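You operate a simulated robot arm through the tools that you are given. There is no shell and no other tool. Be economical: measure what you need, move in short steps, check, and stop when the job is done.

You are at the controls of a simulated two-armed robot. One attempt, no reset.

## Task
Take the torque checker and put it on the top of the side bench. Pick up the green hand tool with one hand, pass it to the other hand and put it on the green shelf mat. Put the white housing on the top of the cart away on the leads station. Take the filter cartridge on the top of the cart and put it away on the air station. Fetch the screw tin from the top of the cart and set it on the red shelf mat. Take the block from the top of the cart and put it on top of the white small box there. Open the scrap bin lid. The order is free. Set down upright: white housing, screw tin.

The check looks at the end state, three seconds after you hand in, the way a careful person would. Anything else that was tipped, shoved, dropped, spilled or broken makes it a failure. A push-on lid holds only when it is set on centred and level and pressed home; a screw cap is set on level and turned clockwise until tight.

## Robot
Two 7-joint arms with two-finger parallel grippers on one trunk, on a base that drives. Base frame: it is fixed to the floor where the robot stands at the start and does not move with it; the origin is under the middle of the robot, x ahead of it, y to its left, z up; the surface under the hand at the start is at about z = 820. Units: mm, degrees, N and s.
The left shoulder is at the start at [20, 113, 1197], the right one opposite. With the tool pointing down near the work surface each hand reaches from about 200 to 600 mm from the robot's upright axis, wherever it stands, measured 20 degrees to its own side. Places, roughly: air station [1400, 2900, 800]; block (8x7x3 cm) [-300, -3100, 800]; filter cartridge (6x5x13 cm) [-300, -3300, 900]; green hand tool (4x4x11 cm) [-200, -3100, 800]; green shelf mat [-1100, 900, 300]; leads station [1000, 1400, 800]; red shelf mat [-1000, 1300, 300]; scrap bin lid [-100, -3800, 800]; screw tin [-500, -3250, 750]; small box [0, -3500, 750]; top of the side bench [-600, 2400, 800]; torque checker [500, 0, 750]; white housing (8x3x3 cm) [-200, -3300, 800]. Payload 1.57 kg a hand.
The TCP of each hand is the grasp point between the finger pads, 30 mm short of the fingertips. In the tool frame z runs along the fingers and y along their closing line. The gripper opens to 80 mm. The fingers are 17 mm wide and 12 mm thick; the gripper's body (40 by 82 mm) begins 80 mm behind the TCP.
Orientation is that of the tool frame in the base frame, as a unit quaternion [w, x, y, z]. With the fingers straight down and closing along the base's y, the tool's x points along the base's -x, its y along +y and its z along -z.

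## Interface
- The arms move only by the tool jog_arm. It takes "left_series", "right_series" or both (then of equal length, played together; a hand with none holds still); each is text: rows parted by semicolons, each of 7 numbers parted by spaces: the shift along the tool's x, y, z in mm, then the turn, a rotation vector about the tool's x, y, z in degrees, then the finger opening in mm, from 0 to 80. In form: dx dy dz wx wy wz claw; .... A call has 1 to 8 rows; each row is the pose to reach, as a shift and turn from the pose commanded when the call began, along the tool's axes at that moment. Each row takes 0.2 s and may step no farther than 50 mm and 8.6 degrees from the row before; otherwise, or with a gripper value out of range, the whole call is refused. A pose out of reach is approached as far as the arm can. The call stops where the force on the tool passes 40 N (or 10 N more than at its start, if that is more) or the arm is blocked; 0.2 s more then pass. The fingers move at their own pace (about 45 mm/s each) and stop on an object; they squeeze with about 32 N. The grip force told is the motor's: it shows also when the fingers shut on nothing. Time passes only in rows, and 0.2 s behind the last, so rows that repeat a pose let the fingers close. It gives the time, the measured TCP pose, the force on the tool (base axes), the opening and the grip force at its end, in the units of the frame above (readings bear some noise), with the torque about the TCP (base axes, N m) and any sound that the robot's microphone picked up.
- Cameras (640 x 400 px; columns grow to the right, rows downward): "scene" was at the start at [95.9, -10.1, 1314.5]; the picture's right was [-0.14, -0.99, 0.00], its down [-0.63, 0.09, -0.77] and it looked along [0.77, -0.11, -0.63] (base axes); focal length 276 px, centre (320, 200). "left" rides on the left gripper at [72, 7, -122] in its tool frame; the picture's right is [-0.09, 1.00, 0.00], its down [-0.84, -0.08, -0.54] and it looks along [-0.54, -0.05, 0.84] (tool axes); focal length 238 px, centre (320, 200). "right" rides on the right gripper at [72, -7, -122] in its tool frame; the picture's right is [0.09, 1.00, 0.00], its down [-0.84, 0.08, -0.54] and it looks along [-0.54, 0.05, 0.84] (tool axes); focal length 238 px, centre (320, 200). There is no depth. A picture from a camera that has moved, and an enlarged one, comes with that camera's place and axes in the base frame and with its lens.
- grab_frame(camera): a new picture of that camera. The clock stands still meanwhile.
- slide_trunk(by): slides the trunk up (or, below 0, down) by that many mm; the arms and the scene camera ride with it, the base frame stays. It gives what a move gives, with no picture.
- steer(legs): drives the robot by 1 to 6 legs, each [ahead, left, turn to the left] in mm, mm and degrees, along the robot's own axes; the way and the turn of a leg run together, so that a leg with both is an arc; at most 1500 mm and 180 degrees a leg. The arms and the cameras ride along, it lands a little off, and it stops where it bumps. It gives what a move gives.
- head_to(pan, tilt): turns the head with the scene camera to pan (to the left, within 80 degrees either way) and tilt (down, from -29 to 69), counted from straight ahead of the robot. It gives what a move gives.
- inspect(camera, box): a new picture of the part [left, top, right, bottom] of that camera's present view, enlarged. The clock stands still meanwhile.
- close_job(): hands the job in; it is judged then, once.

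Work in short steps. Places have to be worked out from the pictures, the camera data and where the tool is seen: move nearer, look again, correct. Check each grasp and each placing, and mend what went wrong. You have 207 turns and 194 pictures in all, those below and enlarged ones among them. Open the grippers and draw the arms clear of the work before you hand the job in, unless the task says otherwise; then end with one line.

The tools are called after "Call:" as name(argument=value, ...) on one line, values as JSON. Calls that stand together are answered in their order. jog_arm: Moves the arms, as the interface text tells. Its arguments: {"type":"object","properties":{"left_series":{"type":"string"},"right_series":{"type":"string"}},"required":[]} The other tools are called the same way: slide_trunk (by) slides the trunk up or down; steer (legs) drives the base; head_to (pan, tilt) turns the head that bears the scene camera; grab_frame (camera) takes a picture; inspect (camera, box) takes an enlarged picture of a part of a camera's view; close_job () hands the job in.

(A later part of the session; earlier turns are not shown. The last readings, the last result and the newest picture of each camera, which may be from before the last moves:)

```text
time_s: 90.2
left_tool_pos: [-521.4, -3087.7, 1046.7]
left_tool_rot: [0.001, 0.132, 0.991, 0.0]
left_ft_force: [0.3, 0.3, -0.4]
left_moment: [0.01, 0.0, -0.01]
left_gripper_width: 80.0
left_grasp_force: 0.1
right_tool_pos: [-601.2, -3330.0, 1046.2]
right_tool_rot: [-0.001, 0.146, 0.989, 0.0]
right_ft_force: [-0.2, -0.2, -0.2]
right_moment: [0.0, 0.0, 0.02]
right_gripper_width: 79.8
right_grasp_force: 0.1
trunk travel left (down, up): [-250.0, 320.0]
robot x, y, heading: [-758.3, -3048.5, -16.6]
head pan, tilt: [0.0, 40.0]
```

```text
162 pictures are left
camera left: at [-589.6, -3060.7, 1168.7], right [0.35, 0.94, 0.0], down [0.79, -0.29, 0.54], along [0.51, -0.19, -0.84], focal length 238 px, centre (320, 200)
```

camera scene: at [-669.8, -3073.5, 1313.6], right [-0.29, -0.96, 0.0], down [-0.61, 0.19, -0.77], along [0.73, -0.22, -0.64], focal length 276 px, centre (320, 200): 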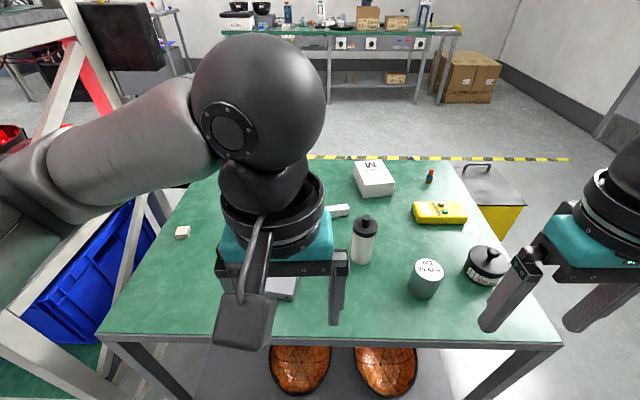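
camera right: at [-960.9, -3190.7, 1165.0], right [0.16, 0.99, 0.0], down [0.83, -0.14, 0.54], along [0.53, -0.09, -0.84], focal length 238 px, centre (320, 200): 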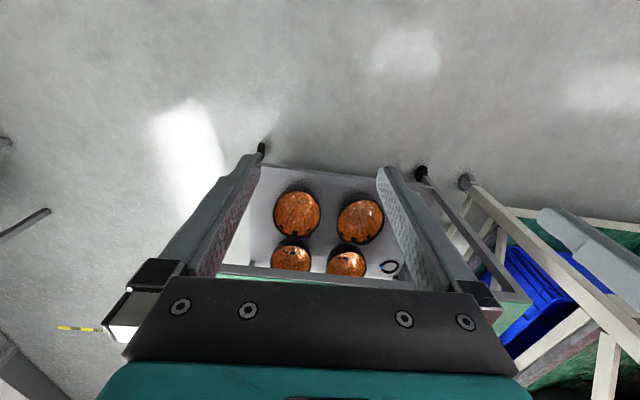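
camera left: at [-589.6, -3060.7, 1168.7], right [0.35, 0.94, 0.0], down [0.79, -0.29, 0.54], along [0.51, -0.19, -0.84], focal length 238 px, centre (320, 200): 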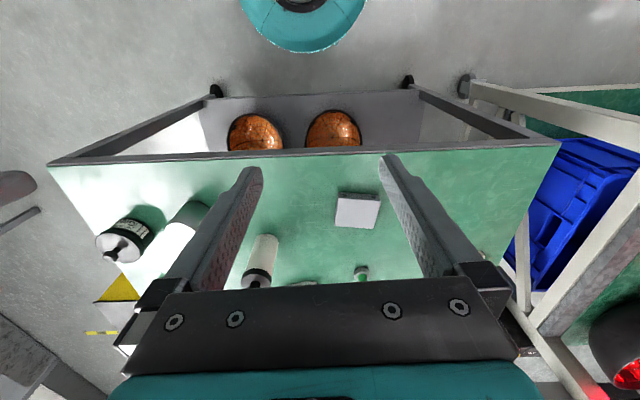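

The block is at about [-338, -3084] with its top at z≈830, so the cart top is at about 800. I'll move the left hand above it, turned to match.

Call:
jog_arm(left_series="-44 13 0 0 0 2 80;-88 26 0 0 0 4 80;-132 39 30 0 0 6 80;-176 52 70 0 0 8 80;-176 52 110 0 0 8 80")

Call:
grab_frame(camera="left")

```text
refused: row 3 steps farther than a row can; nothing moved
```

```text
161 pictures are left
camera left: at [-589.6, -3060.7, 1168.7], right [0.35, 0.94, 0.0], down [0.79, -0.29, 0.54], along [0.51, -0.19, -0.84], focal length 238 px, centre (320, 200)
```

left: 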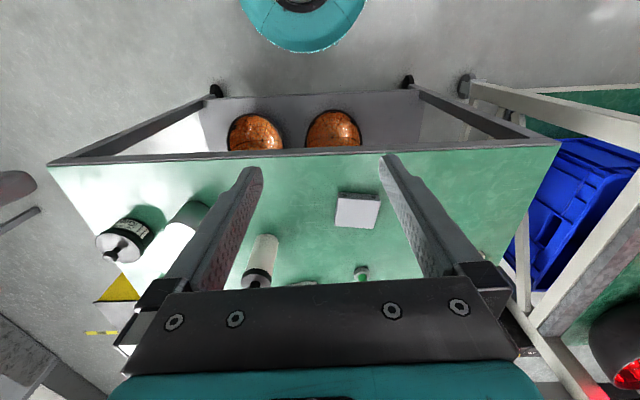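

One step was too long, so I'll split the rows.

Call:
jog_arm(left_series="-36 10 0 0 0 2 80;-72 20 10 0 0 4 80;-107 31 35 0 0 6 80;-142 42 60 0 0 8 80;-176 52 85 0 0 8 80;-176 52 110 0 0 8 80")

Call:
grab_frame(camera="left")

```text
time_s: 91.6
left_tool_pos: [-336.0, -3082.5, 936.3]
left_tool_rot: [0.001, 0.201, 0.98, -0.001]
left_ft_force: [-0.3, -0.1, 0.6]
left_moment: [-0.03, -0.02, 0.01]
left_gripper_width: 79.9
left_grasp_force: 0.1
right_tool_pos: [-601.2, -3328.9, 1046.3]
right_tool_rot: [-0.001, 0.146, 0.989, 0.0]
right_ft_force: [0.3, 0.3, -0.3]
right_moment: [-0.03, -0.02, -0.02]
right_gripper_width: 80.1
right_grasp_force: 0.0
trunk travel left (down, up): [-250.0, 320.0]
robot x, y, heading: [-762.6, -3044.7, -16.7]
head pan, tilt: [0.0, 40.0]
```

```text
160 pictures are left
camera left: at [-400.9, -3048.2, 1057.1], right [0.48, 0.88, 0.0], down [0.74, -0.4, 0.54], along [0.48, -0.26, -0.84], focal length 238 px, centre (320, 200)
```

left: 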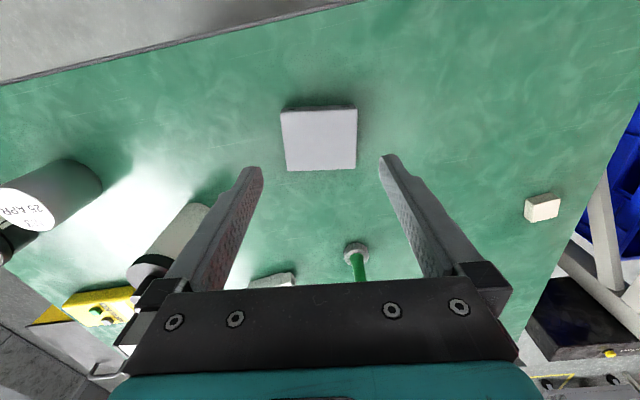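

The block's short side runs along my forward direction, so I need to turn the hand by about 89° to grip it. I'll do that above the block.

Call:
jog_arm(left_series="0 0 0 0 0 -8.5 80;0 0 0 0 0 -17 80;0 0 0 0 0 -25.5 80;0 0 0 0 0 -34 80;0 0 0 0 0 -42.5 80;0 0 0 0 0 -51 80;0 0 0 0 0 -59.5 80;0 0 0 0 0 -68 80")

Call:
jog_arm(left_series="0 0 0 0 0 -7 80;0 0 0 0 0 -14 80;0 0 0 0 0 -21 80")

Call:
grab_frame(camera="left")

```text
time_s: 93.4
left_tool_pos: [-338.3, -3083.7, 937.8]
left_tool_rot: [0.0, -0.383, 0.924, 0.001]
left_ft_force: [0.5, -0.6, -0.7]
left_moment: [0.01, 0.01, 0.01]
left_gripper_width: 79.8
left_grasp_force: 0.1
right_tool_pos: [-601.1, -3330.7, 1048.0]
right_tool_rot: [-0.001, 0.146, 0.989, -0.001]
right_ft_force: [0.6, 0.2, 0.1]
right_moment: [0.01, 0.0, 0.01]
right_gripper_width: 80.1
right_grasp_force: 0.1
trunk travel left (down, up): [-250.0, 320.0]
robot x, y, heading: [-757.4, -3044.6, -16.8]
head pan, tilt: [0.0, 40.0]
```

```text
time_s: 94.2
left_tool_pos: [-337.3, -3084.8, 936.2]
left_tool_rot: [0.001, -0.545, 0.839, 0.0]
left_ft_force: [0.5, -1.0, 0.6]
left_moment: [0.0, -0.03, -0.01]
left_gripper_width: 80.1
left_grasp_force: 0.1
right_tool_pos: [-599.6, -3330.1, 1046.3]
right_tool_rot: [-0.001, 0.146, 0.989, 0.0]
right_ft_force: [-0.4, -0.8, -0.8]
right_moment: [0.02, 0.0, 0.0]
right_gripper_width: 80.2
right_grasp_force: 0.0
trunk travel left (down, up): [-250.0, 320.0]
robot x, y, heading: [-760.8, -3048.3, -16.6]
head pan, tilt: [0.0, 40.0]
```

```text
159 pictures are left
camera left: at [-373.6, -3145.2, 1058.7], right [-0.87, 0.49, 0.0], down [0.41, 0.73, 0.54], along [0.27, 0.47, -0.84], focal length 238 px, centre (320, 200)
```

left: 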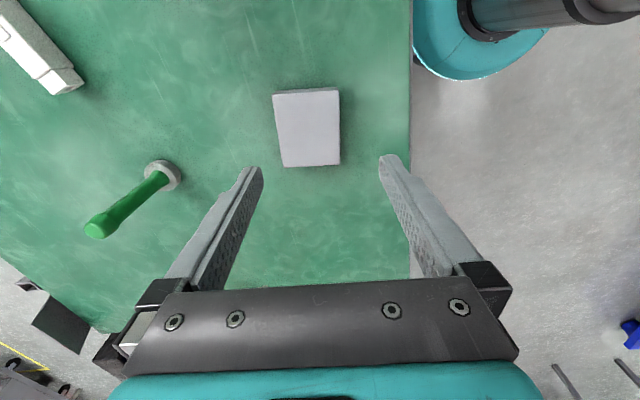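

The two views give a block top at z≈807 and a centre at [-326, -3088]. I'll shift 11.5 mm along the closing line, lower partway, then check.

Call:
jog_arm(left_series="-1 -11 30 0 0 2 80;-1 -11.5 80 0 0 2 80")

Call:
grab_frame(camera="left")

```text
time_s: 94.8
left_tool_pos: [-327.3, -3088.3, 858.0]
left_tool_rot: [0.0, -0.529, 0.849, 0.001]
left_ft_force: [-0.9, 0.4, 0.2]
left_moment: [0.01, -0.01, 0.04]
left_gripper_width: 79.8
left_grasp_force: 0.1
right_tool_pos: [-600.8, -3329.9, 1047.0]
right_tool_rot: [-0.001, 0.146, 0.989, 0.0]
right_ft_force: [-0.5, 0.1, 0.3]
right_moment: [-0.01, -0.01, -0.01]
right_gripper_width: 80.2
right_grasp_force: 0.1
trunk travel left (down, up): [-250.0, 320.0]
robot x, y, heading: [-766.7, -3048.0, -16.6]
head pan, tilt: [0.0, 40.0]
```

```text
158 pictures are left
camera left: at [-365.9, -3148.7, 980.0], right [-0.85, 0.52, 0.0], down [0.44, 0.72, 0.54], along [0.28, 0.46, -0.84], focal length 238 px, centre (320, 200)
```

left: 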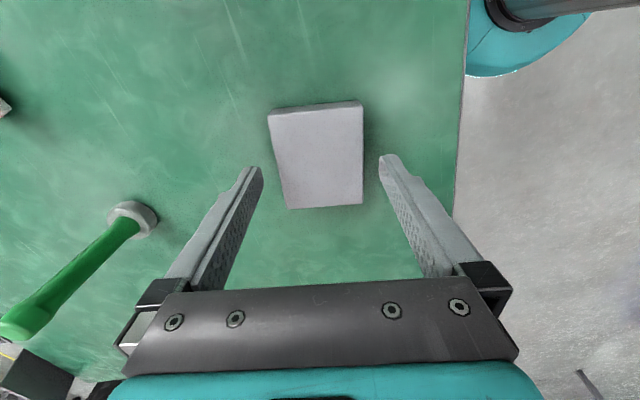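

It's centred. I'll lower to z≈815 and close.

Call:
jog_arm(left_series="0 0 25 0 0 0 80;0 0 43 0 0 0 80;0 0 43 0 0 0 60;0 0 43 0 0 0 50;0 0 43 0 0 0 45")

```text
time_s: 95.3
left_tool_pos: [-328.7, -3089.8, 830.4]
left_tool_rot: [-0.002, -0.527, 0.85, -0.001]
left_ft_force: [-6.5, 1.3, 13.6]
left_moment: [0.43, 0.67, 0.12]
left_gripper_width: 80.2
left_grasp_force: 0.0
right_tool_pos: [-600.8, -3330.2, 1047.0]
right_tool_rot: [-0.001, 0.145, 0.989, 0.001]
right_ft_force: [0.3, -0.5, -0.1]
right_moment: [0.04, 0.06, 0.01]
right_gripper_width: 79.9
right_grasp_force: 0.1
trunk travel left (down, up): [-250.0, 320.0]
robot x, y, heading: [-764.3, -3049.5, -17.0]
head pan, tilt: [0.0, 40.0]
stopped in row 2 (left hand): the force on the tool passed its limit at 60 N (the readings are from after the stop); the commanded pose is now the measured one
```

Contact came with the tips at z≈800. I'll look to see whether it is the table or the block.

Call:
grab_frame(camera="left")

Call:
inspect(camera="scene", box=[180, 180, 380, 320])

```text
157 pictures are left
camera left: at [-366.0, -3149.2, 952.3], right [-0.85, 0.52, 0.0], down [0.44, 0.72, 0.54], along [0.28, 0.46, -0.84], focal length 238 px, centre (320, 200)
```

left: 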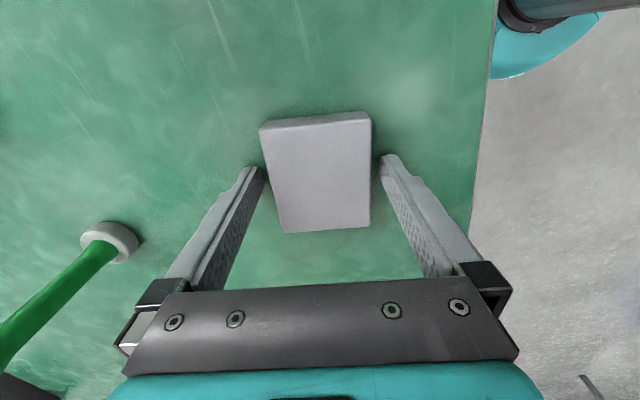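

```text
2.86 times, centred on (280, 250) of scene
camera zoom: at [-669.9, -3073.5, 1313.6], right [-0.29, -0.96, 0.0], down [-0.62, 0.19, -0.77], along [0.73, -0.22, -0.64], focal length 788 px, centre (434, 57)
```

zoom: 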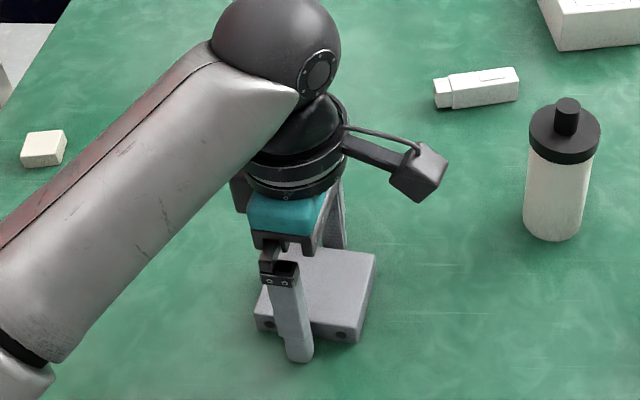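

The fingers straddle the block and the tips touched the cart top, at z≈800. I'll raise 2 mm and close.

Call:
jog_arm(left_series="0 0 -2 0 0 0 80;0 0 -2 0 0 0 65;0 0 -2 0 0 0 55;0 0 -2 0 0 0 45;0 0 -2 0 0 0 45")

Call:
grab_frame(camera="left")

```text
time_s: 96.5
left_tool_pos: [-327.1, -3088.6, 829.9]
left_tool_rot: [-0.001, -0.529, 0.849, -0.001]
left_ft_force: [-0.9, 1.1, 2.2]
left_moment: [0.1, 0.0, 0.06]
left_gripper_width: 62.2
left_grasp_force: 32.1
right_tool_pos: [-600.5, -3329.7, 1046.4]
right_tool_rot: [-0.001, 0.146, 0.989, 0.0]
right_ft_force: [0.3, 0.7, 0.4]
right_moment: [0.01, -0.04, 0.01]
right_gripper_width: 80.0
right_grasp_force: 0.1
trunk travel left (down, up): [-250.0, 320.0]
robot x, y, heading: [-760.9, -3047.2, -16.7]
head pan, tilt: [0.0, 40.0]
```

```text
155 pictures are left
camera left: at [-365.6, -3148.8, 952.1], right [-0.85, 0.52, 0.0], down [0.44, 0.72, 0.54], along [0.28, 0.46, -0.84], focal length 238 px, centre (320, 200)
```

left: 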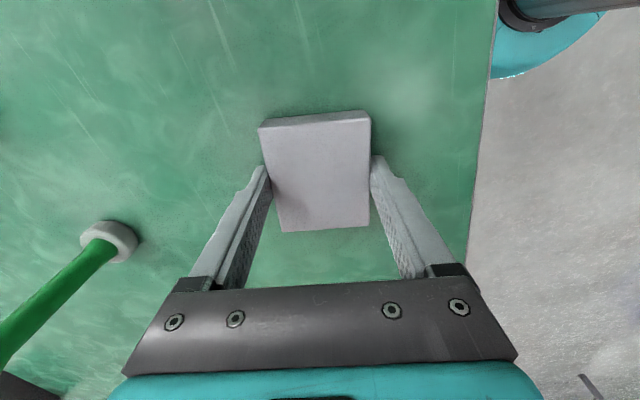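

The block is gripped, 62 mm wide. The bin stands behind the cart's right side and its handle faces the back, so I'll work from the back side. I'll lift, back off and drive around.

Call:
jog_arm(left_series="0 0 -45 0 0 0 45;0 0 -95 0 0 0 45;0 0 -145 0 0 0 45;0 0 -190 0 0 0 45;0 0 -220 0 0 0 45")

Call:
steer(legs=[[-230, 0, 0], [0, 0, -90.5], [1120, 0, 0]])

Call:
head_to(pan=60, tilt=25)

Call:
grab_frame(camera="scene")

```text
time_s: 97.8
left_tool_pos: [-330.3, -3092.2, 1052.4]
left_tool_rot: [-0.001, -0.529, 0.849, -0.001]
left_ft_force: [0.2, 0.2, -1.0]
left_moment: [-0.02, 0.05, 0.01]
left_gripper_width: 61.9
left_grasp_force: 31.8
right_tool_pos: [-601.4, -3330.0, 1046.9]
right_tool_rot: [-0.001, 0.146, 0.989, 0.0]
right_ft_force: [-0.4, -0.4, 1.0]
right_moment: [0.0, 0.02, -0.01]
right_gripper_width: 79.9
right_grasp_force: 0.1
trunk travel left (down, up): [-250.0, 320.0]
robot x, y, heading: [-762.2, -3043.0, -16.6]
head pan, tilt: [0.0, 40.0]
```

```text
time_s: 108.7
left_tool_pos: [-1378.9, -4461.2, 1051.7]
left_tool_rot: [-0.001, 0.231, 0.973, 0.0]
left_ft_force: [-0.6, 0.5, -1.7]
left_moment: [0.01, -0.01, 0.0]
left_gripper_width: 62.1
left_grasp_force: 31.4
right_tool_pos: [-1613.8, -4188.4, 1046.7]
right_tool_rot: [-0.002, 0.805, 0.594, 0.002]
right_ft_force: [-0.5, 0.2, -0.2]
right_moment: [0.0, -0.02, 0.02]
right_gripper_width: 80.1
right_grasp_force: 0.0
trunk travel left (down, up): [-250.0, 320.0]
robot x, y, heading: [-1330.4, -4031.9, -107.3]
head pan, tilt: [0.0, 40.0]
```

```text
time_s: 110.0
left_tool_pos: [-1377.5, -4461.2, 1052.0]
left_tool_rot: [-0.001, 0.232, 0.973, 0.0]
left_ft_force: [0.2, 0.2, -0.6]
left_moment: [0.0, 0.0, 0.03]
left_gripper_width: 62.2
left_grasp_force: 31.8
right_tool_pos: [-1613.3, -4187.6, 1048.1]
right_tool_rot: [0.0, 0.806, 0.592, 0.001]
right_ft_force: [-0.5, 0.5, 0.5]
right_moment: [0.0, 0.0, 0.02]
right_gripper_width: 80.0
right_grasp_force: 0.1
trunk travel left (down, up): [-250.0, 320.0]
robot x, y, heading: [-1327.0, -4029.9, -107.1]
head pan, tilt: [60.0, 25.0]
```

```text
154 pictures are left
camera scene: at [-1269.2, -4104.9, 1336.8], right [-0.74, -0.68, 0.0], down [-0.29, 0.31, -0.91], along [0.61, -0.67, -0.42], focal length 276 px, centre (320, 200)
```

scene: 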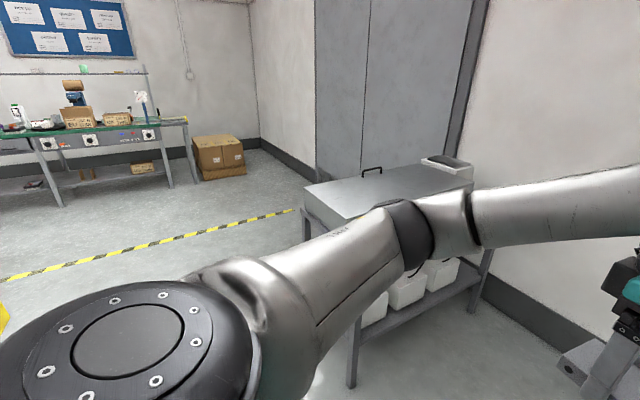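

The trolley is clear of my path. I'll turn left, drive along behind the cart and look again.

Call:
steer(legs=[[0, 0, 89.7], [1470, 0, 0], [0, 0, 90]])

Call:
head_to(pan=25, tilt=28)

Call:
grab_frame(camera="scene")

```text
time_s: 124.8
left_tool_pos: [108.5, -4100.5, 1052.8]
left_tool_rot: [-0.001, 0.968, -0.253, 0.001]
left_ft_force: [-0.4, 1.0, -1.7]
left_moment: [0.0, 0.0, 0.02]
left_gripper_width: 62.3
left_grasp_force: 31.8
right_tool_pos: [332.6, -4383.8, 1047.0]
right_tool_rot: [-0.001, -0.574, 0.819, 0.0]
right_ft_force: [0.1, -0.6, 0.0]
right_moment: [0.02, 0.0, 0.0]
right_gripper_width: 80.1
right_grasp_force: 0.0
trunk travel left (down, up): [-250.0, 320.0]
robot x, y, heading: [41.1, -4530.7, 70.3]
head pan, tilt: [60.0, 25.0]
```

```text
time_s: 125.8
left_tool_pos: [108.1, -4101.2, 1052.3]
left_tool_rot: [0.0, 0.968, -0.252, 0.001]
left_ft_force: [0.8, -0.1, 0.4]
left_moment: [0.01, 0.0, -0.02]
left_gripper_width: 61.9
left_grasp_force: 31.2
right_tool_pos: [331.7, -4384.6, 1048.2]
right_tool_rot: [0.0, -0.574, 0.819, 0.0]
right_ft_force: [-1.6, 0.4, 0.4]
right_moment: [-0.03, 0.0, 0.02]
right_gripper_width: 80.1
right_grasp_force: 0.1
trunk travel left (down, up): [-250.0, 320.0]
robot x, y, heading: [43.5, -4529.9, 70.2]
head pan, tilt: [25.0, 28.0]
```

```text
153 pictures are left
camera scene: at [37.8, -4427.9, 1332.0], right [1.0, 0.09, 0.0], down [0.04, -0.47, -0.88], along [-0.08, 0.88, -0.47], focal length 276 px, centre (320, 200)
```

scene: 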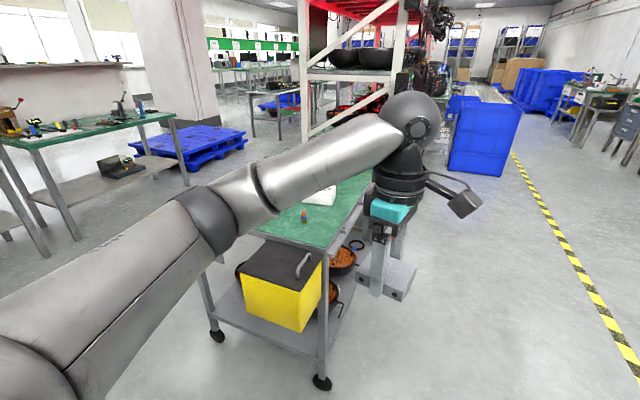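

The bin hangs off the cart's right end with its handle at the back edge. I'll drive up along the back of the cart and turn to face it.

Call:
steer(legs=[[0, 0, 2.2], [1150, 0, 0], [0, 0, 90]])

Call:
head_to(pan=0, tilt=40)

Call:
grab_frame(camera="scene")

Call:
grab_frame(camera="left")

```text
time_s: 135.9
left_tool_pos: [-26.2, -3375.8, 1052.3]
left_tool_rot: [-0.001, 0.858, 0.513, 0.0]
left_ft_force: [0.1, -0.4, -0.2]
left_moment: [-0.03, 0.0, 0.0]
left_gripper_width: 62.1
left_grasp_force: 32.0
right_tool_pos: [251.2, -3146.2, 1046.7]
right_tool_rot: [0.001, 0.987, -0.164, 0.001]
right_ft_force: [-0.4, -0.3, -0.6]
right_moment: [0.01, -0.02, 0.0]
right_gripper_width: 80.0
right_grasp_force: 0.0
trunk travel left (down, up): [-250.0, 320.0]
robot x, y, heading: [404.5, -3433.8, 161.3]
head pan, tilt: [25.0, 28.0]
```

```text
time_s: 136.8
left_tool_pos: [-26.5, -3375.0, 1052.0]
left_tool_rot: [-0.001, 0.858, 0.514, 0.001]
left_ft_force: [-0.9, 0.1, -0.5]
left_moment: [0.02, 0.01, -0.02]
left_gripper_width: 62.1
left_grasp_force: 31.8
right_tool_pos: [251.9, -3146.4, 1047.7]
right_tool_rot: [0.001, 0.986, -0.164, 0.002]
right_ft_force: [-0.4, -0.3, 0.3]
right_moment: [0.01, 0.01, -0.02]
right_gripper_width: 80.0
right_grasp_force: 0.0
trunk travel left (down, up): [-250.0, 320.0]
robot x, y, heading: [404.3, -3433.2, 161.4]
head pan, tilt: [0.0, 40.0]
```

```text
152 pictures are left
camera scene: at [314.9, -3401.2, 1313.6], right [0.32, 0.95, 0.0], down [0.61, -0.21, -0.77], along [-0.73, 0.25, -0.64], focal length 276 px, centre (320, 200)
```

scene: 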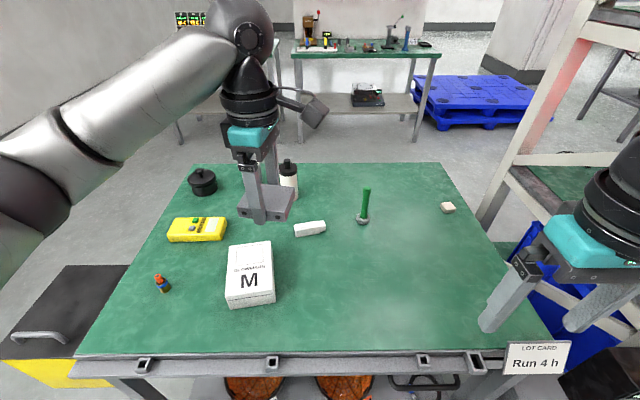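

```text
151 pictures are left
camera left: at [12.5, -3313.5, 1174.1], right [0.83, -0.55, 0.0], down [-0.46, -0.7, 0.54], along [-0.3, -0.45, -0.84], focal length 238 px, centre (320, 200)
```

left: 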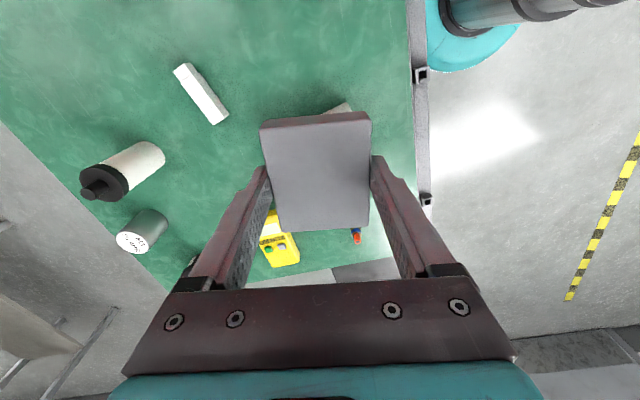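

The view from the back is clear. The box top centre is near [-58, -3424] at z≈845. I'll move the block over it and lower to just above.

Call:
jog_arm(left_series="-30 -3 0 0 0 0 45;-58 -5 20 0 0 0 45;-58 -5 65 0 0 0 45;-58 -5 110 0 0 0 45;-58 -5 145 0 0 0 45")

Call:
inspect(camera="scene", box=[160, 180, 340, 340])

Call:
grab_frame(camera="left")

```text
time_s: 138.0
left_tool_pos: [-58.9, -3425.7, 906.2]
left_tool_rot: [-0.001, 0.858, 0.514, 0.001]
left_ft_force: [0.7, -0.4, -0.6]
left_moment: [-0.01, 0.01, 0.02]
left_gripper_width: 62.0
left_grasp_force: 32.4
right_tool_pos: [252.2, -3146.2, 1046.3]
right_tool_rot: [0.0, 0.987, -0.164, 0.001]
right_ft_force: [1.5, 0.0, 0.1]
right_moment: [-0.01, -0.02, 0.0]
right_gripper_width: 80.0
right_grasp_force: 0.0
trunk travel left (down, up): [-250.0, 320.0]
robot x, y, heading: [402.9, -3435.2, 161.2]
head pan, tilt: [0.0, 40.0]
```

```text
2.50 times, centred on (250, 260) of scene
camera zoom: at [314.9, -3401.2, 1313.5], right [0.32, 0.95, 0.0], down [0.61, -0.21, -0.77], along [-0.73, 0.25, -0.64], focal length 690 px, centre (495, 50)
```

zoom: 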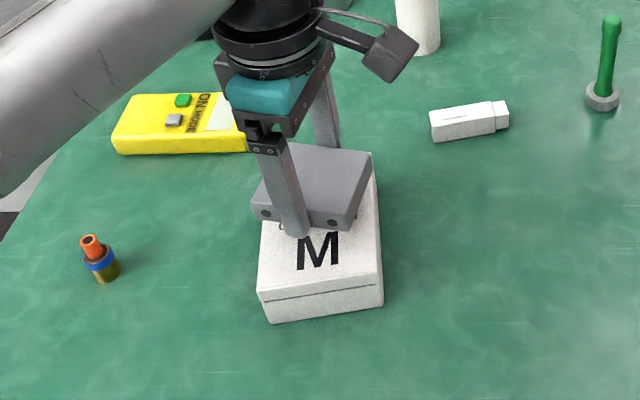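

```text
149 pictures are left
camera left: at [-19.4, -3364.1, 1027.8], right [0.83, -0.55, 0.0], down [-0.46, -0.7, 0.54], along [-0.3, -0.45, -0.84], focal length 238 px, centre (320, 200)
```

left: 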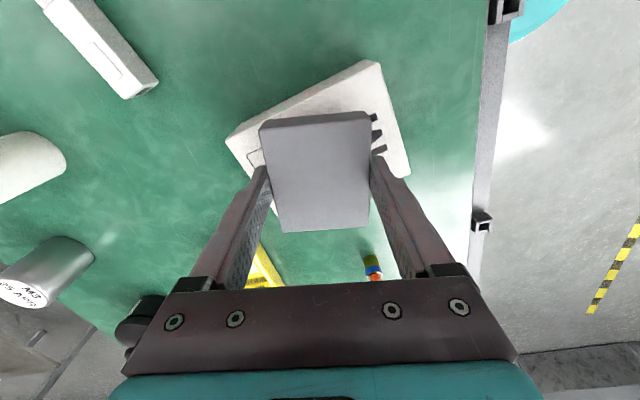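

Well centred over the box. Lowering to contact in small steps.

Call:
jog_arm(left_series="0 0 15 0 0 0 45;0 0 24 0 0 0 45;0 0 27 0 0 0 45;0 0 29 0 0 0 45;0 0 31 0 0 0 45")

```text
time_s: 139.4
left_tool_pos: [-59.2, -3423.7, 879.5]
left_tool_rot: [-0.003, 0.858, 0.513, -0.001]
left_ft_force: [6.4, -2.4, 13.8]
left_moment: [-0.4, -0.63, 0.07]
left_gripper_width: 62.2
left_grasp_force: 32.0
right_tool_pos: [252.7, -3145.9, 1046.6]
right_tool_rot: [0.001, 0.987, -0.162, 0.0]
right_ft_force: [0.4, -0.3, 0.1]
right_moment: [0.01, 0.01, 0.02]
right_gripper_width: 80.1
right_grasp_force: 0.1
trunk travel left (down, up): [-250.0, 320.0]
robot x, y, heading: [402.2, -3433.2, 161.3]
head pan, tilt: [0.0, 40.0]
stopped in row 5 (left hand): the force on the tool passed its limit at 41 N (the readings are from after the stop); the commanded pose is now the measured one
```

Contact with the box top. I'll back off the pressure by 1 mm, open and lift.

Call:
jog_arm(left_series="0 0 -1 0 0 0 45;0 0 -1 0 0 0 80;0 0 -1 0 0 0 80;0 0 -20 0 0 0 80;0 0 -60 0 0 0 80;0 0 -110 0 0 0 80;0 0 -160 0 0 0 80")

Call:
grab_frame(camera="scene")

Call:
inspect(camera="scene", box=[190, 220, 310, 320])

```text
time_s: 141.0
left_tool_pos: [-55.7, -3428.3, 1038.4]
left_tool_rot: [-0.002, 0.858, 0.514, -0.001]
left_ft_force: [0.3, -0.5, -0.3]
left_moment: [0.0, 0.03, 0.02]
left_gripper_width: 80.2
left_grasp_force: 0.1
right_tool_pos: [252.1, -3147.1, 1047.1]
right_tool_rot: [0.0, 0.986, -0.164, 0.001]
right_ft_force: [0.6, -0.6, -0.3]
right_moment: [-0.01, 0.0, -0.03]
right_gripper_width: 80.0
right_grasp_force: 0.0
trunk travel left (down, up): [-250.0, 320.0]
robot x, y, heading: [402.9, -3433.6, 161.4]
head pan, tilt: [0.0, 40.0]
```

```text
148 pictures are left
camera scene: at [315.3, -3401.3, 1313.6], right [0.32, 0.95, 0.0], down [0.61, -0.21, -0.77], along [-0.73, 0.25, -0.64], focal length 276 px, centre (320, 200)
```

scene: 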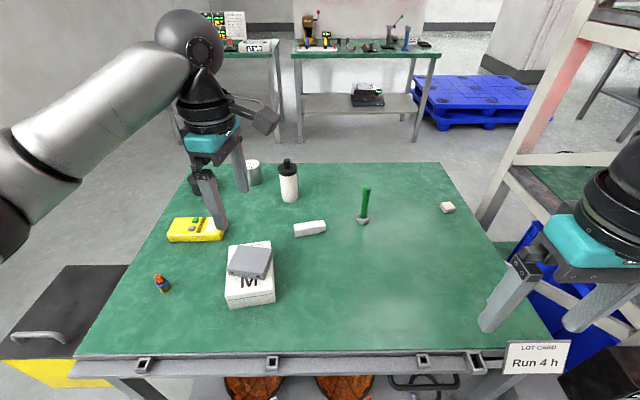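

```text
4.00 times, centred on (250, 270) of scene
camera zoom: at [315.3, -3401.3, 1313.6], right [0.32, 0.95, 0.0], down [0.61, -0.21, -0.77], along [-0.73, 0.25, -0.64], focal length 1104 px, centre (600, -80)
```

zoom: 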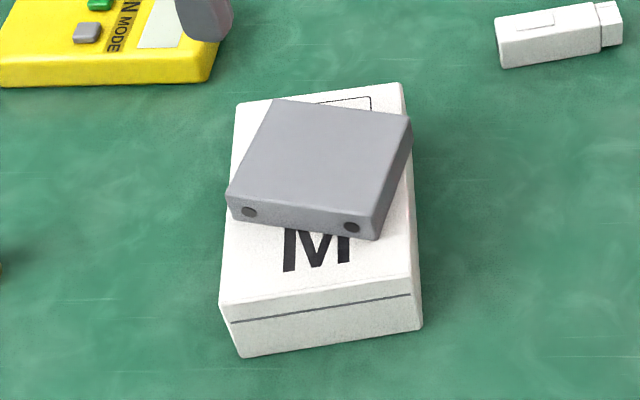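

The block rests on the box. Next is the bin lid: I'll move 340 mm left so its handle is in front of the left hand.

Call:
steer(legs=[[0, 340, 1]])

Call:
head_to(pan=15, tilt=50)

Call:
grab_frame(camera="scene")

Call:
grab_frame(camera="left")

```text
time_s: 143.2
left_tool_pos: [-161.8, -3755.1, 1037.2]
left_tool_rot: [-0.004, 0.853, 0.522, -0.001]
left_ft_force: [0.6, 0.1, -0.3]
left_moment: [-0.02, -0.01, 0.03]
left_gripper_width: 79.9
left_grasp_force: 0.0
right_tool_pos: [141.7, -3467.5, 1047.2]
right_tool_rot: [0.0, 0.988, -0.152, 0.002]
right_ft_force: [0.2, 0.0, 0.8]
right_moment: [-0.01, 0.0, -0.01]
right_gripper_width: 79.9
right_grasp_force: 0.1
trunk travel left (down, up): [-250.0, 320.0]
robot x, y, heading: [300.5, -3750.4, 162.5]
head pan, tilt: [0.0, 40.0]
```

```text
time_s: 144.0
left_tool_pos: [-160.0, -3754.4, 1037.8]
left_tool_rot: [-0.003, 0.853, 0.522, -0.001]
left_ft_force: [0.1, -0.5, -0.3]
left_moment: [0.05, -0.03, 0.01]
left_gripper_width: 80.0
left_grasp_force: 0.1
right_tool_pos: [142.5, -3468.0, 1047.0]
right_tool_rot: [0.0, 0.988, -0.152, 0.001]
right_ft_force: [0.2, 0.6, -0.6]
right_moment: [0.04, -0.01, 0.01]
right_gripper_width: 80.3
right_grasp_force: 0.1
trunk travel left (down, up): [-250.0, 320.0]
robot x, y, heading: [298.1, -3752.6, 162.3]
head pan, tilt: [15.0, 50.0]
```

```text
146 pictures are left
camera scene: at [214.1, -3743.2, 1299.4], right [0.05, 1.0, 0.0], down [0.76, -0.04, -0.64], along [-0.64, 0.03, -0.77], focal length 276 px, centre (320, 200)
```

scene: 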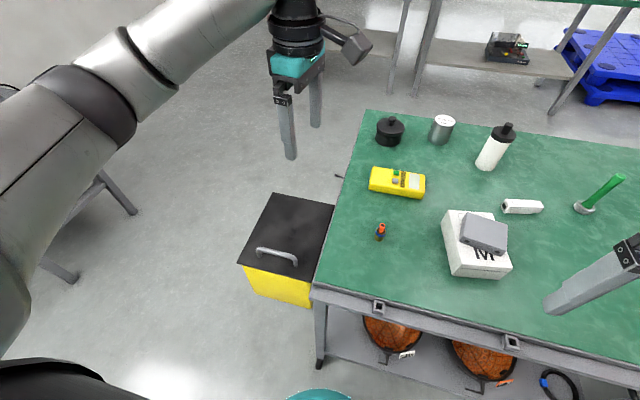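

```text
145 pictures are left
camera left: at [-122.6, -3692.3, 1159.8], right [0.84, -0.54, -0.01], down [-0.45, -0.71, 0.54], along [-0.29, -0.45, -0.84], focal length 238 px, centre (320, 200)
```

left: 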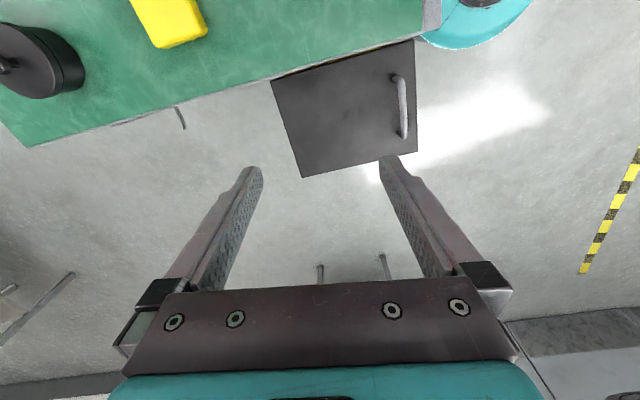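

The handle bar is at about [-64, -3811, 806], parallel to the hinge at u≈917. I'll bring the left hand above the bar with the fingers closing across it.

Call:
jog_arm(left_series="-2 35 0 0 0 -4 80;-4 70 20 0 0 -8 70;-7 111 40 0 0 -10 60;-7 111 85 0 0 -10 50;-7 111 130 0 0 -10 45;-7 111 165 0 0 -10 45")

Call:
grab_frame(camera="left")

Call:
inspect(camera="scene", box=[200, 160, 360, 320])

```text
time_s: 145.4
left_tool_pos: [-64.7, -3810.0, 871.1]
left_tool_rot: [-0.004, 0.804, 0.594, 0.0]
left_ft_force: [0.1, -0.1, 0.4]
left_moment: [-0.01, 0.0, 0.04]
left_gripper_width: 45.0
left_grasp_force: 0.0
right_tool_pos: [142.5, -3468.0, 1046.4]
right_tool_rot: [0.001, 0.988, -0.153, 0.0]
right_ft_force: [0.3, -0.8, 0.0]
right_moment: [0.01, -0.01, 0.02]
right_gripper_width: 79.9
right_grasp_force: 0.0
trunk travel left (down, up): [-250.0, 320.0]
robot x, y, heading: [298.6, -3755.1, 162.3]
head pan, tilt: [15.0, 50.0]
```

```text
144 pictures are left
camera left: at [-37.6, -3743.1, 993.2], right [0.92, -0.38, -0.01], down [-0.32, -0.78, 0.54], along [-0.21, -0.5, -0.84], focal length 238 px, centre (320, 200)
```

left: 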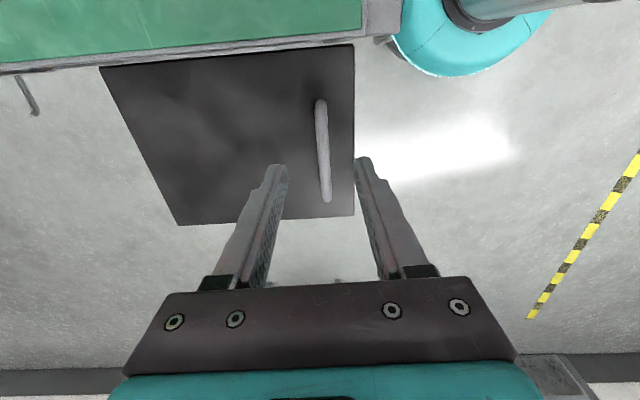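

```text
2.50 times, centred on (280, 240) of scene
camera zoom: at [214.2, -3743.3, 1299.4], right [0.05, 1.0, 0.0], down [0.77, -0.04, -0.64], along [-0.64, 0.03, -0.77], focal length 690 px, centre (420, 100)
```

zoom: 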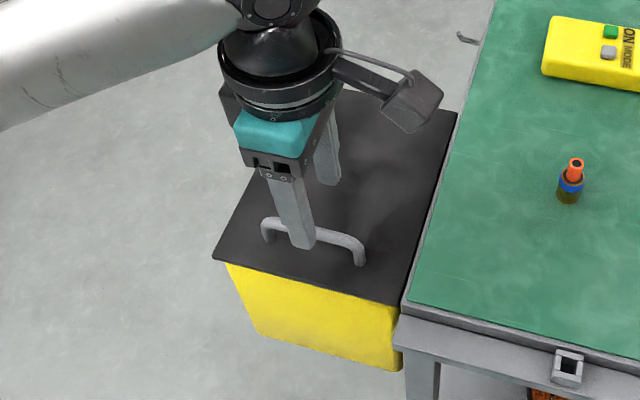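

The bar is centred between the fingers. I'll descend and close on it.

Call:
jog_arm(left_series="0 1 25 0 0 0 45;0 1 42 0 0 0 45;0 1 49 0 0 0 45;0 1 49 0 0 0 20;0 1 49 0 0 0 5;0 1 49 0 0 0 0")

Call:
inspect(camera="scene", box=[200, 160, 360, 320])

```text
time_s: 146.8
left_tool_pos: [-62.4, -3811.5, 822.3]
left_tool_rot: [-0.002, 0.805, 0.593, 0.0]
left_ft_force: [8.0, -4.2, 0.8]
left_moment: [-0.1, -0.12, -0.24]
left_gripper_width: 9.6
left_grasp_force: 17.7
right_tool_pos: [142.5, -3468.4, 1046.4]
right_tool_rot: [0.0, 0.988, -0.153, 0.001]
right_ft_force: [1.2, 0.2, 0.1]
right_moment: [0.0, 0.01, 0.0]
right_gripper_width: 80.0
right_grasp_force: 0.1
trunk travel left (down, up): [-250.0, 320.0]
robot x, y, heading: [298.4, -3750.5, 162.6]
head pan, tilt: [15.0, 50.0]
```

```text
2.50 times, centred on (280, 240) of scene
camera zoom: at [215.2, -3743.7, 1299.5], right [0.05, 1.0, 0.0], down [0.76, -0.03, -0.64], along [-0.64, 0.03, -0.77], focal length 690 px, centre (420, 100)
```

zoom: 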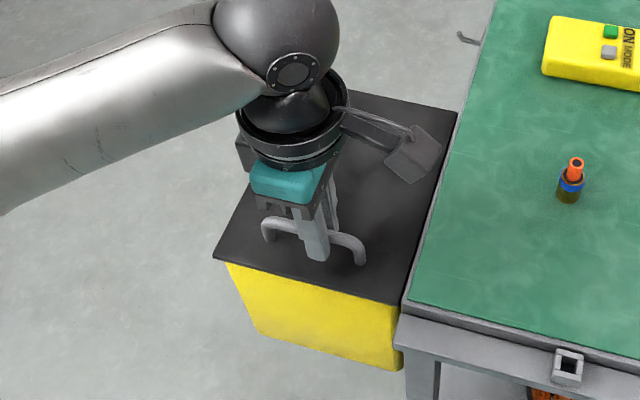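

The bar is gripped at 9.6 mm. I'll start swinging the lid about its hinge, with a first 20° to test the forces.

Call:
jog_arm(left_series="0 -3 -15 0 0 0 0;0 -7.5 -29.6 0 0 0 0;0 -13 -44 0 0 0 0;0 -20 -57.4 0 0 0 0")

Call:
inspect(camera="scene", box=[200, 160, 360, 320])

```text
time_s: 147.8
left_tool_pos: [-83.0, -3804.9, 880.0]
left_tool_rot: [-0.003, 0.804, 0.594, -0.002]
left_ft_force: [12.9, -4.9, 6.3]
left_moment: [0.01, -0.26, -0.4]
left_gripper_width: 9.5
left_grasp_force: 27.8
right_tool_pos: [143.6, -3468.5, 1047.8]
right_tool_rot: [0.0, 0.988, -0.153, 0.0]
right_ft_force: [0.3, 0.2, -0.4]
right_moment: [0.01, -0.01, -0.01]
right_gripper_width: 80.2
right_grasp_force: 0.0
trunk travel left (down, up): [-250.0, 320.0]
robot x, y, heading: [300.4, -3750.2, 162.6]
head pan, tilt: [15.0, 50.0]
```

```text
2.50 times, centred on (280, 240) of scene
camera zoom: at [215.9, -3743.8, 1299.5], right [0.05, 1.0, 0.0], down [0.76, -0.03, -0.64], along [-0.64, 0.03, -0.77], focal length 690 px, centre (420, 100)
```

zoom: 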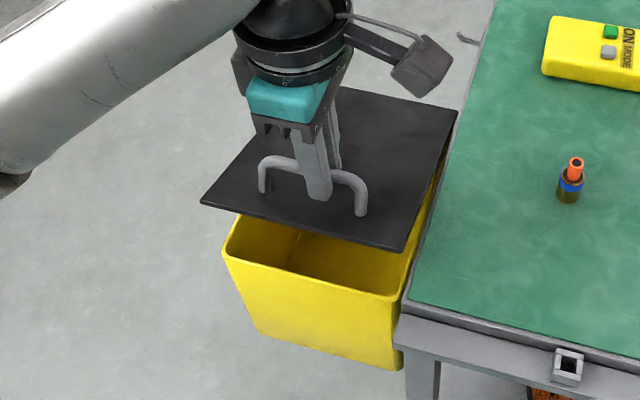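

The lid is opening nicely, with a slight outward pull. I'll continue the arc to about 60°.

Call:
jog_arm(left_series="0 -5 -13 0 0 0 0;0 -14 -25.2 0 0 0 0;0 -24 -37 0 0 0 0;0 -35 -47.1 0 0 0 0;0 -47 -56.5 0 0 0 0;0 -60 -64.9 0 0 0 0;0 -73 -72 0 0 0 0;0 -86.6 -78.2 0 0 0 0")

Call:
inspect(camera="scene", box=[200, 120, 360, 280])

```text
time_s: 149.6
left_tool_pos: [-167.6, -3777.6, 959.6]
left_tool_rot: [-0.004, 0.805, 0.593, 0.0]
left_ft_force: [1.3, 6.7, -6.2]
left_moment: [0.48, -0.23, -0.49]
left_gripper_width: 9.5
left_grasp_force: 27.5
right_tool_pos: [141.5, -3467.4, 1047.3]
right_tool_rot: [0.002, 0.988, -0.153, 0.001]
right_ft_force: [-0.3, -0.4, -0.8]
right_moment: [-0.02, 0.03, -0.03]
right_gripper_width: 79.9
right_grasp_force: 0.1
trunk travel left (down, up): [-250.0, 320.0]
robot x, y, heading: [301.1, -3752.1, 162.5]
head pan, tilt: [15.0, 50.0]
```

```text
2.50 times, centred on (280, 200) of scene
camera zoom: at [213.9, -3742.5, 1299.4], right [0.05, 1.0, 0.0], down [0.77, -0.04, -0.64], along [-0.64, 0.03, -0.77], focal length 690 px, centre (420, 200)
```

zoom: 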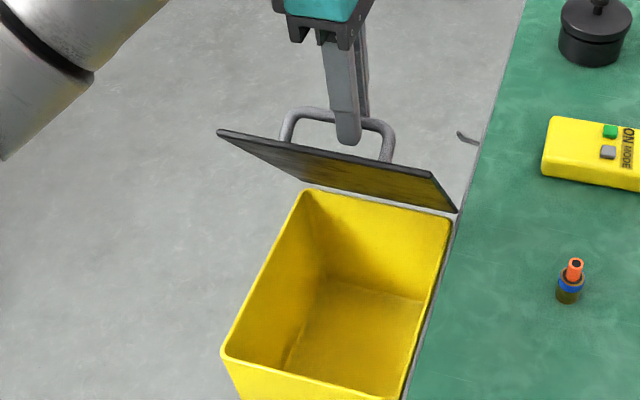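

Continuing past vertical to about 100°.

Call:
jog_arm(left_series="0 -14 -4.5 0 0 0 0;0 -29 -8.3 0 0 0 0;0 -44 -10.5 0 0 0 0;0 -59 -11.4 0 0 0 0;0 -74 -11 0 0 0 0;0 -89 -9.1 0 0 0 0;0 -104 -6 0 0 0 0;0 -118 -1.4 0 0 0 0")

Call:
inspect(camera="scene", box=[200, 80, 360, 280])

```text
time_s: 151.4
left_tool_pos: [-280.5, -3742.6, 963.7]
left_tool_rot: [-0.008, 0.806, 0.592, -0.002]
left_ft_force: [-1.4, 14.8, 18.5]
left_moment: [0.57, -0.09, -0.51]
left_gripper_width: 9.6
left_grasp_force: 28.3
right_tool_pos: [143.4, -3466.0, 1047.8]
right_tool_rot: [0.002, 0.988, -0.153, 0.001]
right_ft_force: [0.4, -0.1, -0.1]
right_moment: [0.01, 0.02, 0.0]
right_gripper_width: 79.9
right_grasp_force: 0.0
trunk travel left (down, up): [-250.0, 320.0]
robot x, y, heading: [297.6, -3750.2, 162.2]
head pan, tilt: [15.0, 50.0]
```

```text
2.00 times, centred on (280, 180) of scene
camera zoom: at [215.4, -3741.5, 1299.6], right [0.05, 1.0, 0.0], down [0.76, -0.04, -0.64], along [-0.64, 0.03, -0.77], focal length 552 px, centre (400, 240)
```

zoom: 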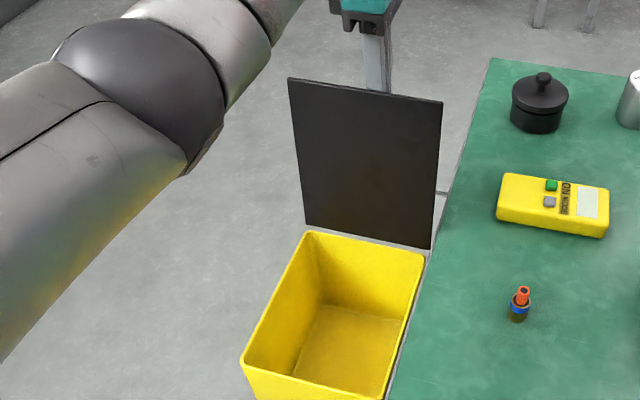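

Lid is about 98° open. I'll try a little further to find its stop so that it stays by itself.

Call:
jog_arm(left_series="0 -7 -1 0 0 0 0;0 -14 1 0 0 0 0;0 -21 5 0 0 0 0;0 -28 9 0 0 0 0")

Call:
inspect(camera="scene", box=[200, 80, 360, 280])

```text
time_s: 152.4
left_tool_pos: [-305.4, -3734.7, 954.3]
left_tool_rot: [-0.005, 0.806, 0.593, 0.0]
left_ft_force: [3.7, 11.5, 2.8]
left_moment: [0.48, -0.21, -0.47]
left_gripper_width: 9.8
left_grasp_force: 27.7
right_tool_pos: [143.9, -3467.1, 1046.6]
right_tool_rot: [0.001, 0.988, -0.153, 0.002]
right_ft_force: [-0.7, 0.1, -0.3]
right_moment: [0.01, -0.01, 0.0]
right_gripper_width: 79.9
right_grasp_force: 0.1
trunk travel left (down, up): [-250.0, 320.0]
robot x, y, heading: [298.8, -3749.5, 162.2]
head pan, tilt: [15.0, 50.0]
```

```text
2.00 times, centred on (280, 180) of scene
camera zoom: at [214.8, -3742.0, 1299.4], right [0.05, 1.0, 0.0], down [0.76, -0.04, -0.64], along [-0.64, 0.03, -0.77], focal length 552 px, centre (400, 240)
```

zoom: 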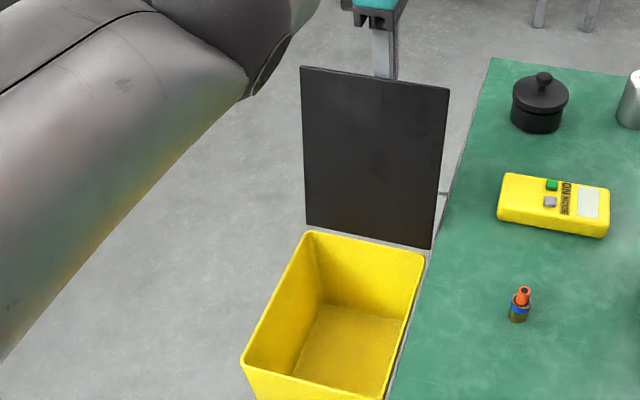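

Call:
jog_arm(left_series="0 -6 3.5 0 0 0 0;0 -13 8 0 0 0 0;0 -19 12.5 0 0 0 0")

```text
time_s: 153.2
left_tool_pos: [-307.5, -3734.2, 951.8]
left_tool_rot: [-0.01, 0.806, 0.592, -0.004]
left_ft_force: [4.5, 15.7, 29.8]
left_moment: [0.14, -0.39, -0.59]
left_gripper_width: 9.6
left_grasp_force: 28.0
left hand out of reach, approached as far as the arm can: row 1, 2, 3
right_tool_pos: [143.9, -3464.5, 1047.5]
right_tool_rot: [0.001, 0.988, -0.152, -0.001]
right_ft_force: [1.0, 1.3, 0.2]
right_moment: [0.01, 0.0, -0.02]
right_gripper_width: 80.0
right_grasp_force: 0.0
trunk travel left (down, up): [-250.0, 320.0]
robot x, y, heading: [298.9, -3752.9, 162.6]
head pan, tilt: [15.0, 50.0]
```

I'm out of reach but past 105°. I'll relieve the force, open slightly and withdraw upward while watching the lid.

Call:
jog_arm(left_series="0 0 -4 0 0 0 5;0 0 -4 0 0 0 24;0 0 -4 0 0 0 26;0 0 -25 0 0 0 26;0 0 -55 0 0 0 26;0 0 -90 0 0 0 26")

Call:
grab_frame(camera="scene")

```text
time_s: 154.6
left_tool_pos: [-307.0, -3740.1, 1033.3]
left_tool_rot: [-0.003, 0.805, 0.593, 0.0]
left_ft_force: [0.3, 0.0, -1.3]
left_moment: [0.02, 0.01, 0.03]
left_gripper_width: 25.8
left_grasp_force: 0.1
right_tool_pos: [142.6, -3467.8, 1046.8]
right_tool_rot: [0.0, 0.988, -0.153, 0.001]
right_ft_force: [1.5, 0.5, 0.2]
right_moment: [-0.03, 0.01, 0.01]
right_gripper_width: 79.8
right_grasp_force: 0.0
trunk travel left (down, up): [-250.0, 320.0]
robot x, y, heading: [302.2, -3752.7, 162.4]
head pan, tilt: [15.0, 50.0]
```

```text
137 pictures are left
camera scene: at [214.2, -3743.4, 1299.4], right [0.05, 1.0, 0.0], down [0.77, -0.04, -0.64], along [-0.64, 0.03, -0.77], focal length 276 px, centre (320, 200)
```

scene: 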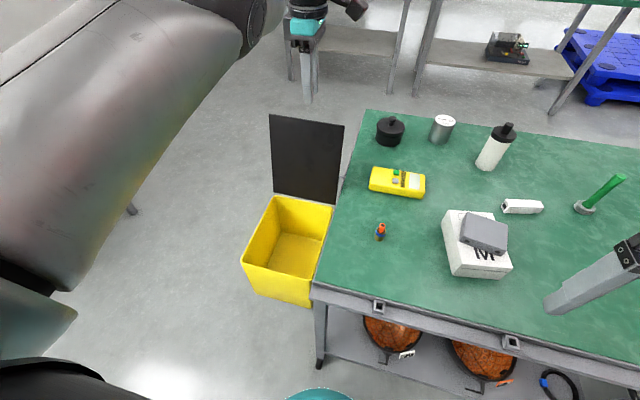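

The lid stays open. Next I'll pick up the green tool and the housing from this side. I'll pull the left hand in and move along the cart.

Call:
jog_arm(left_series="0 45 -10 0 0 0 60;0 90 -15 0 0 0 80;0 135 -15 0 0 0 80;0 170 -15 0 0 0 80")

Call:
steer(legs=[[0, -335, 0], [55, 0, 0]])

Call:
head_to(pan=0, tilt=42)

Call:
grab_frame(camera="scene")

Call:
grab_frame(camera="right")

```text
time_s: 155.6
left_tool_pos: [-303.5, -3737.6, 1062.4]
left_tool_rot: [-0.003, 0.805, 0.593, -0.001]
left_ft_force: [-0.3, -0.3, 0.6]
left_moment: [0.0, -0.01, 0.01]
left_gripper_width: 80.0
left_grasp_force: 0.0
left hand out of reach, approached as far as the arm can: row 1, 2, 3, 4
right_tool_pos: [142.6, -3468.0, 1048.0]
right_tool_rot: [0.0, 0.988, -0.153, 0.0]
right_ft_force: [0.1, -0.4, 0.5]
right_moment: [-0.01, -0.03, 0.03]
right_gripper_width: 79.6
right_grasp_force: 0.0
trunk travel left (down, up): [-250.0, 320.0]
robot x, y, heading: [297.2, -3752.2, 162.3]
head pan, tilt: [15.0, 50.0]
```

```text
time_s: 158.3
left_tool_pos: [-253.7, -3410.1, 1062.3]
left_tool_rot: [-0.003, 0.804, 0.594, 0.0]
left_ft_force: [0.3, -0.5, 0.0]
left_moment: [0.0, -0.01, 0.01]
left_gripper_width: 80.1
left_grasp_force: 0.0
right_tool_pos: [190.6, -3136.6, 1047.0]
right_tool_rot: [0.0, 0.988, -0.153, 0.002]
right_ft_force: [-0.2, -0.5, -0.1]
right_moment: [-0.01, -0.03, 0.02]
right_gripper_width: 79.8
right_grasp_force: 0.1
trunk travel left (down, up): [-250.0, 320.0]
robot x, y, heading: [350.1, -3423.2, 162.4]
head pan, tilt: [15.0, 50.0]
```

```text
time_s: 159.1
left_tool_pos: [-252.5, -3409.6, 1062.4]
left_tool_rot: [-0.003, 0.805, 0.594, 0.0]
left_ft_force: [-0.3, -0.5, 0.5]
left_moment: [0.0, -0.02, 0.01]
left_gripper_width: 79.9
left_grasp_force: 0.1
right_tool_pos: [192.4, -3137.5, 1047.6]
right_tool_rot: [0.0, 0.988, -0.153, 0.002]
right_ft_force: [0.1, 0.2, -0.6]
right_moment: [0.02, -0.01, 0.0]
right_gripper_width: 79.9
right_grasp_force: 0.0
trunk travel left (down, up): [-250.0, 320.0]
robot x, y, heading: [343.3, -3427.8, 162.5]
head pan, tilt: [0.0, 42.0]
```

```text
136 pictures are left
camera scene: at [260.2, -3391.8, 1310.5], right [0.3, 0.95, 0.0], down [0.64, -0.2, -0.74], along [-0.71, 0.22, -0.67], focal length 276 px, centre (320, 200)
```

scene: 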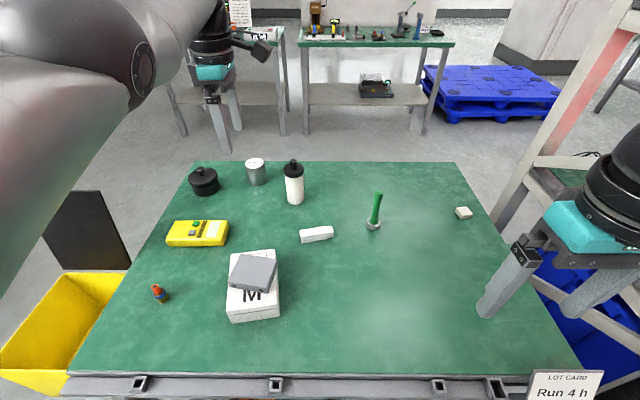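

```text
135 pictures are left
camera right: at [261.8, -3153.5, 1168.5], right [-0.21, -0.98, 0.0], down [-0.82, 0.18, 0.54], along [-0.53, 0.11, -0.84], focal length 238 px, centre (320, 200)
```

right: 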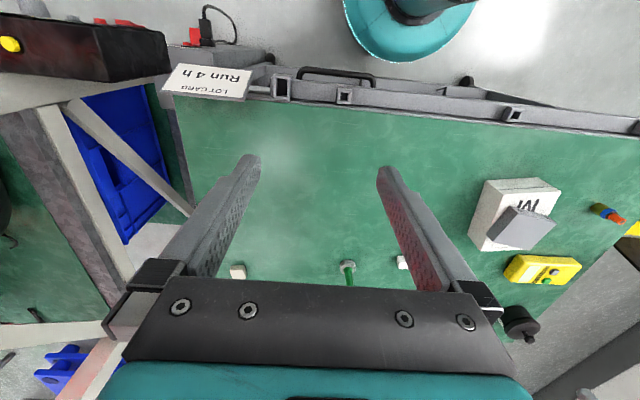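

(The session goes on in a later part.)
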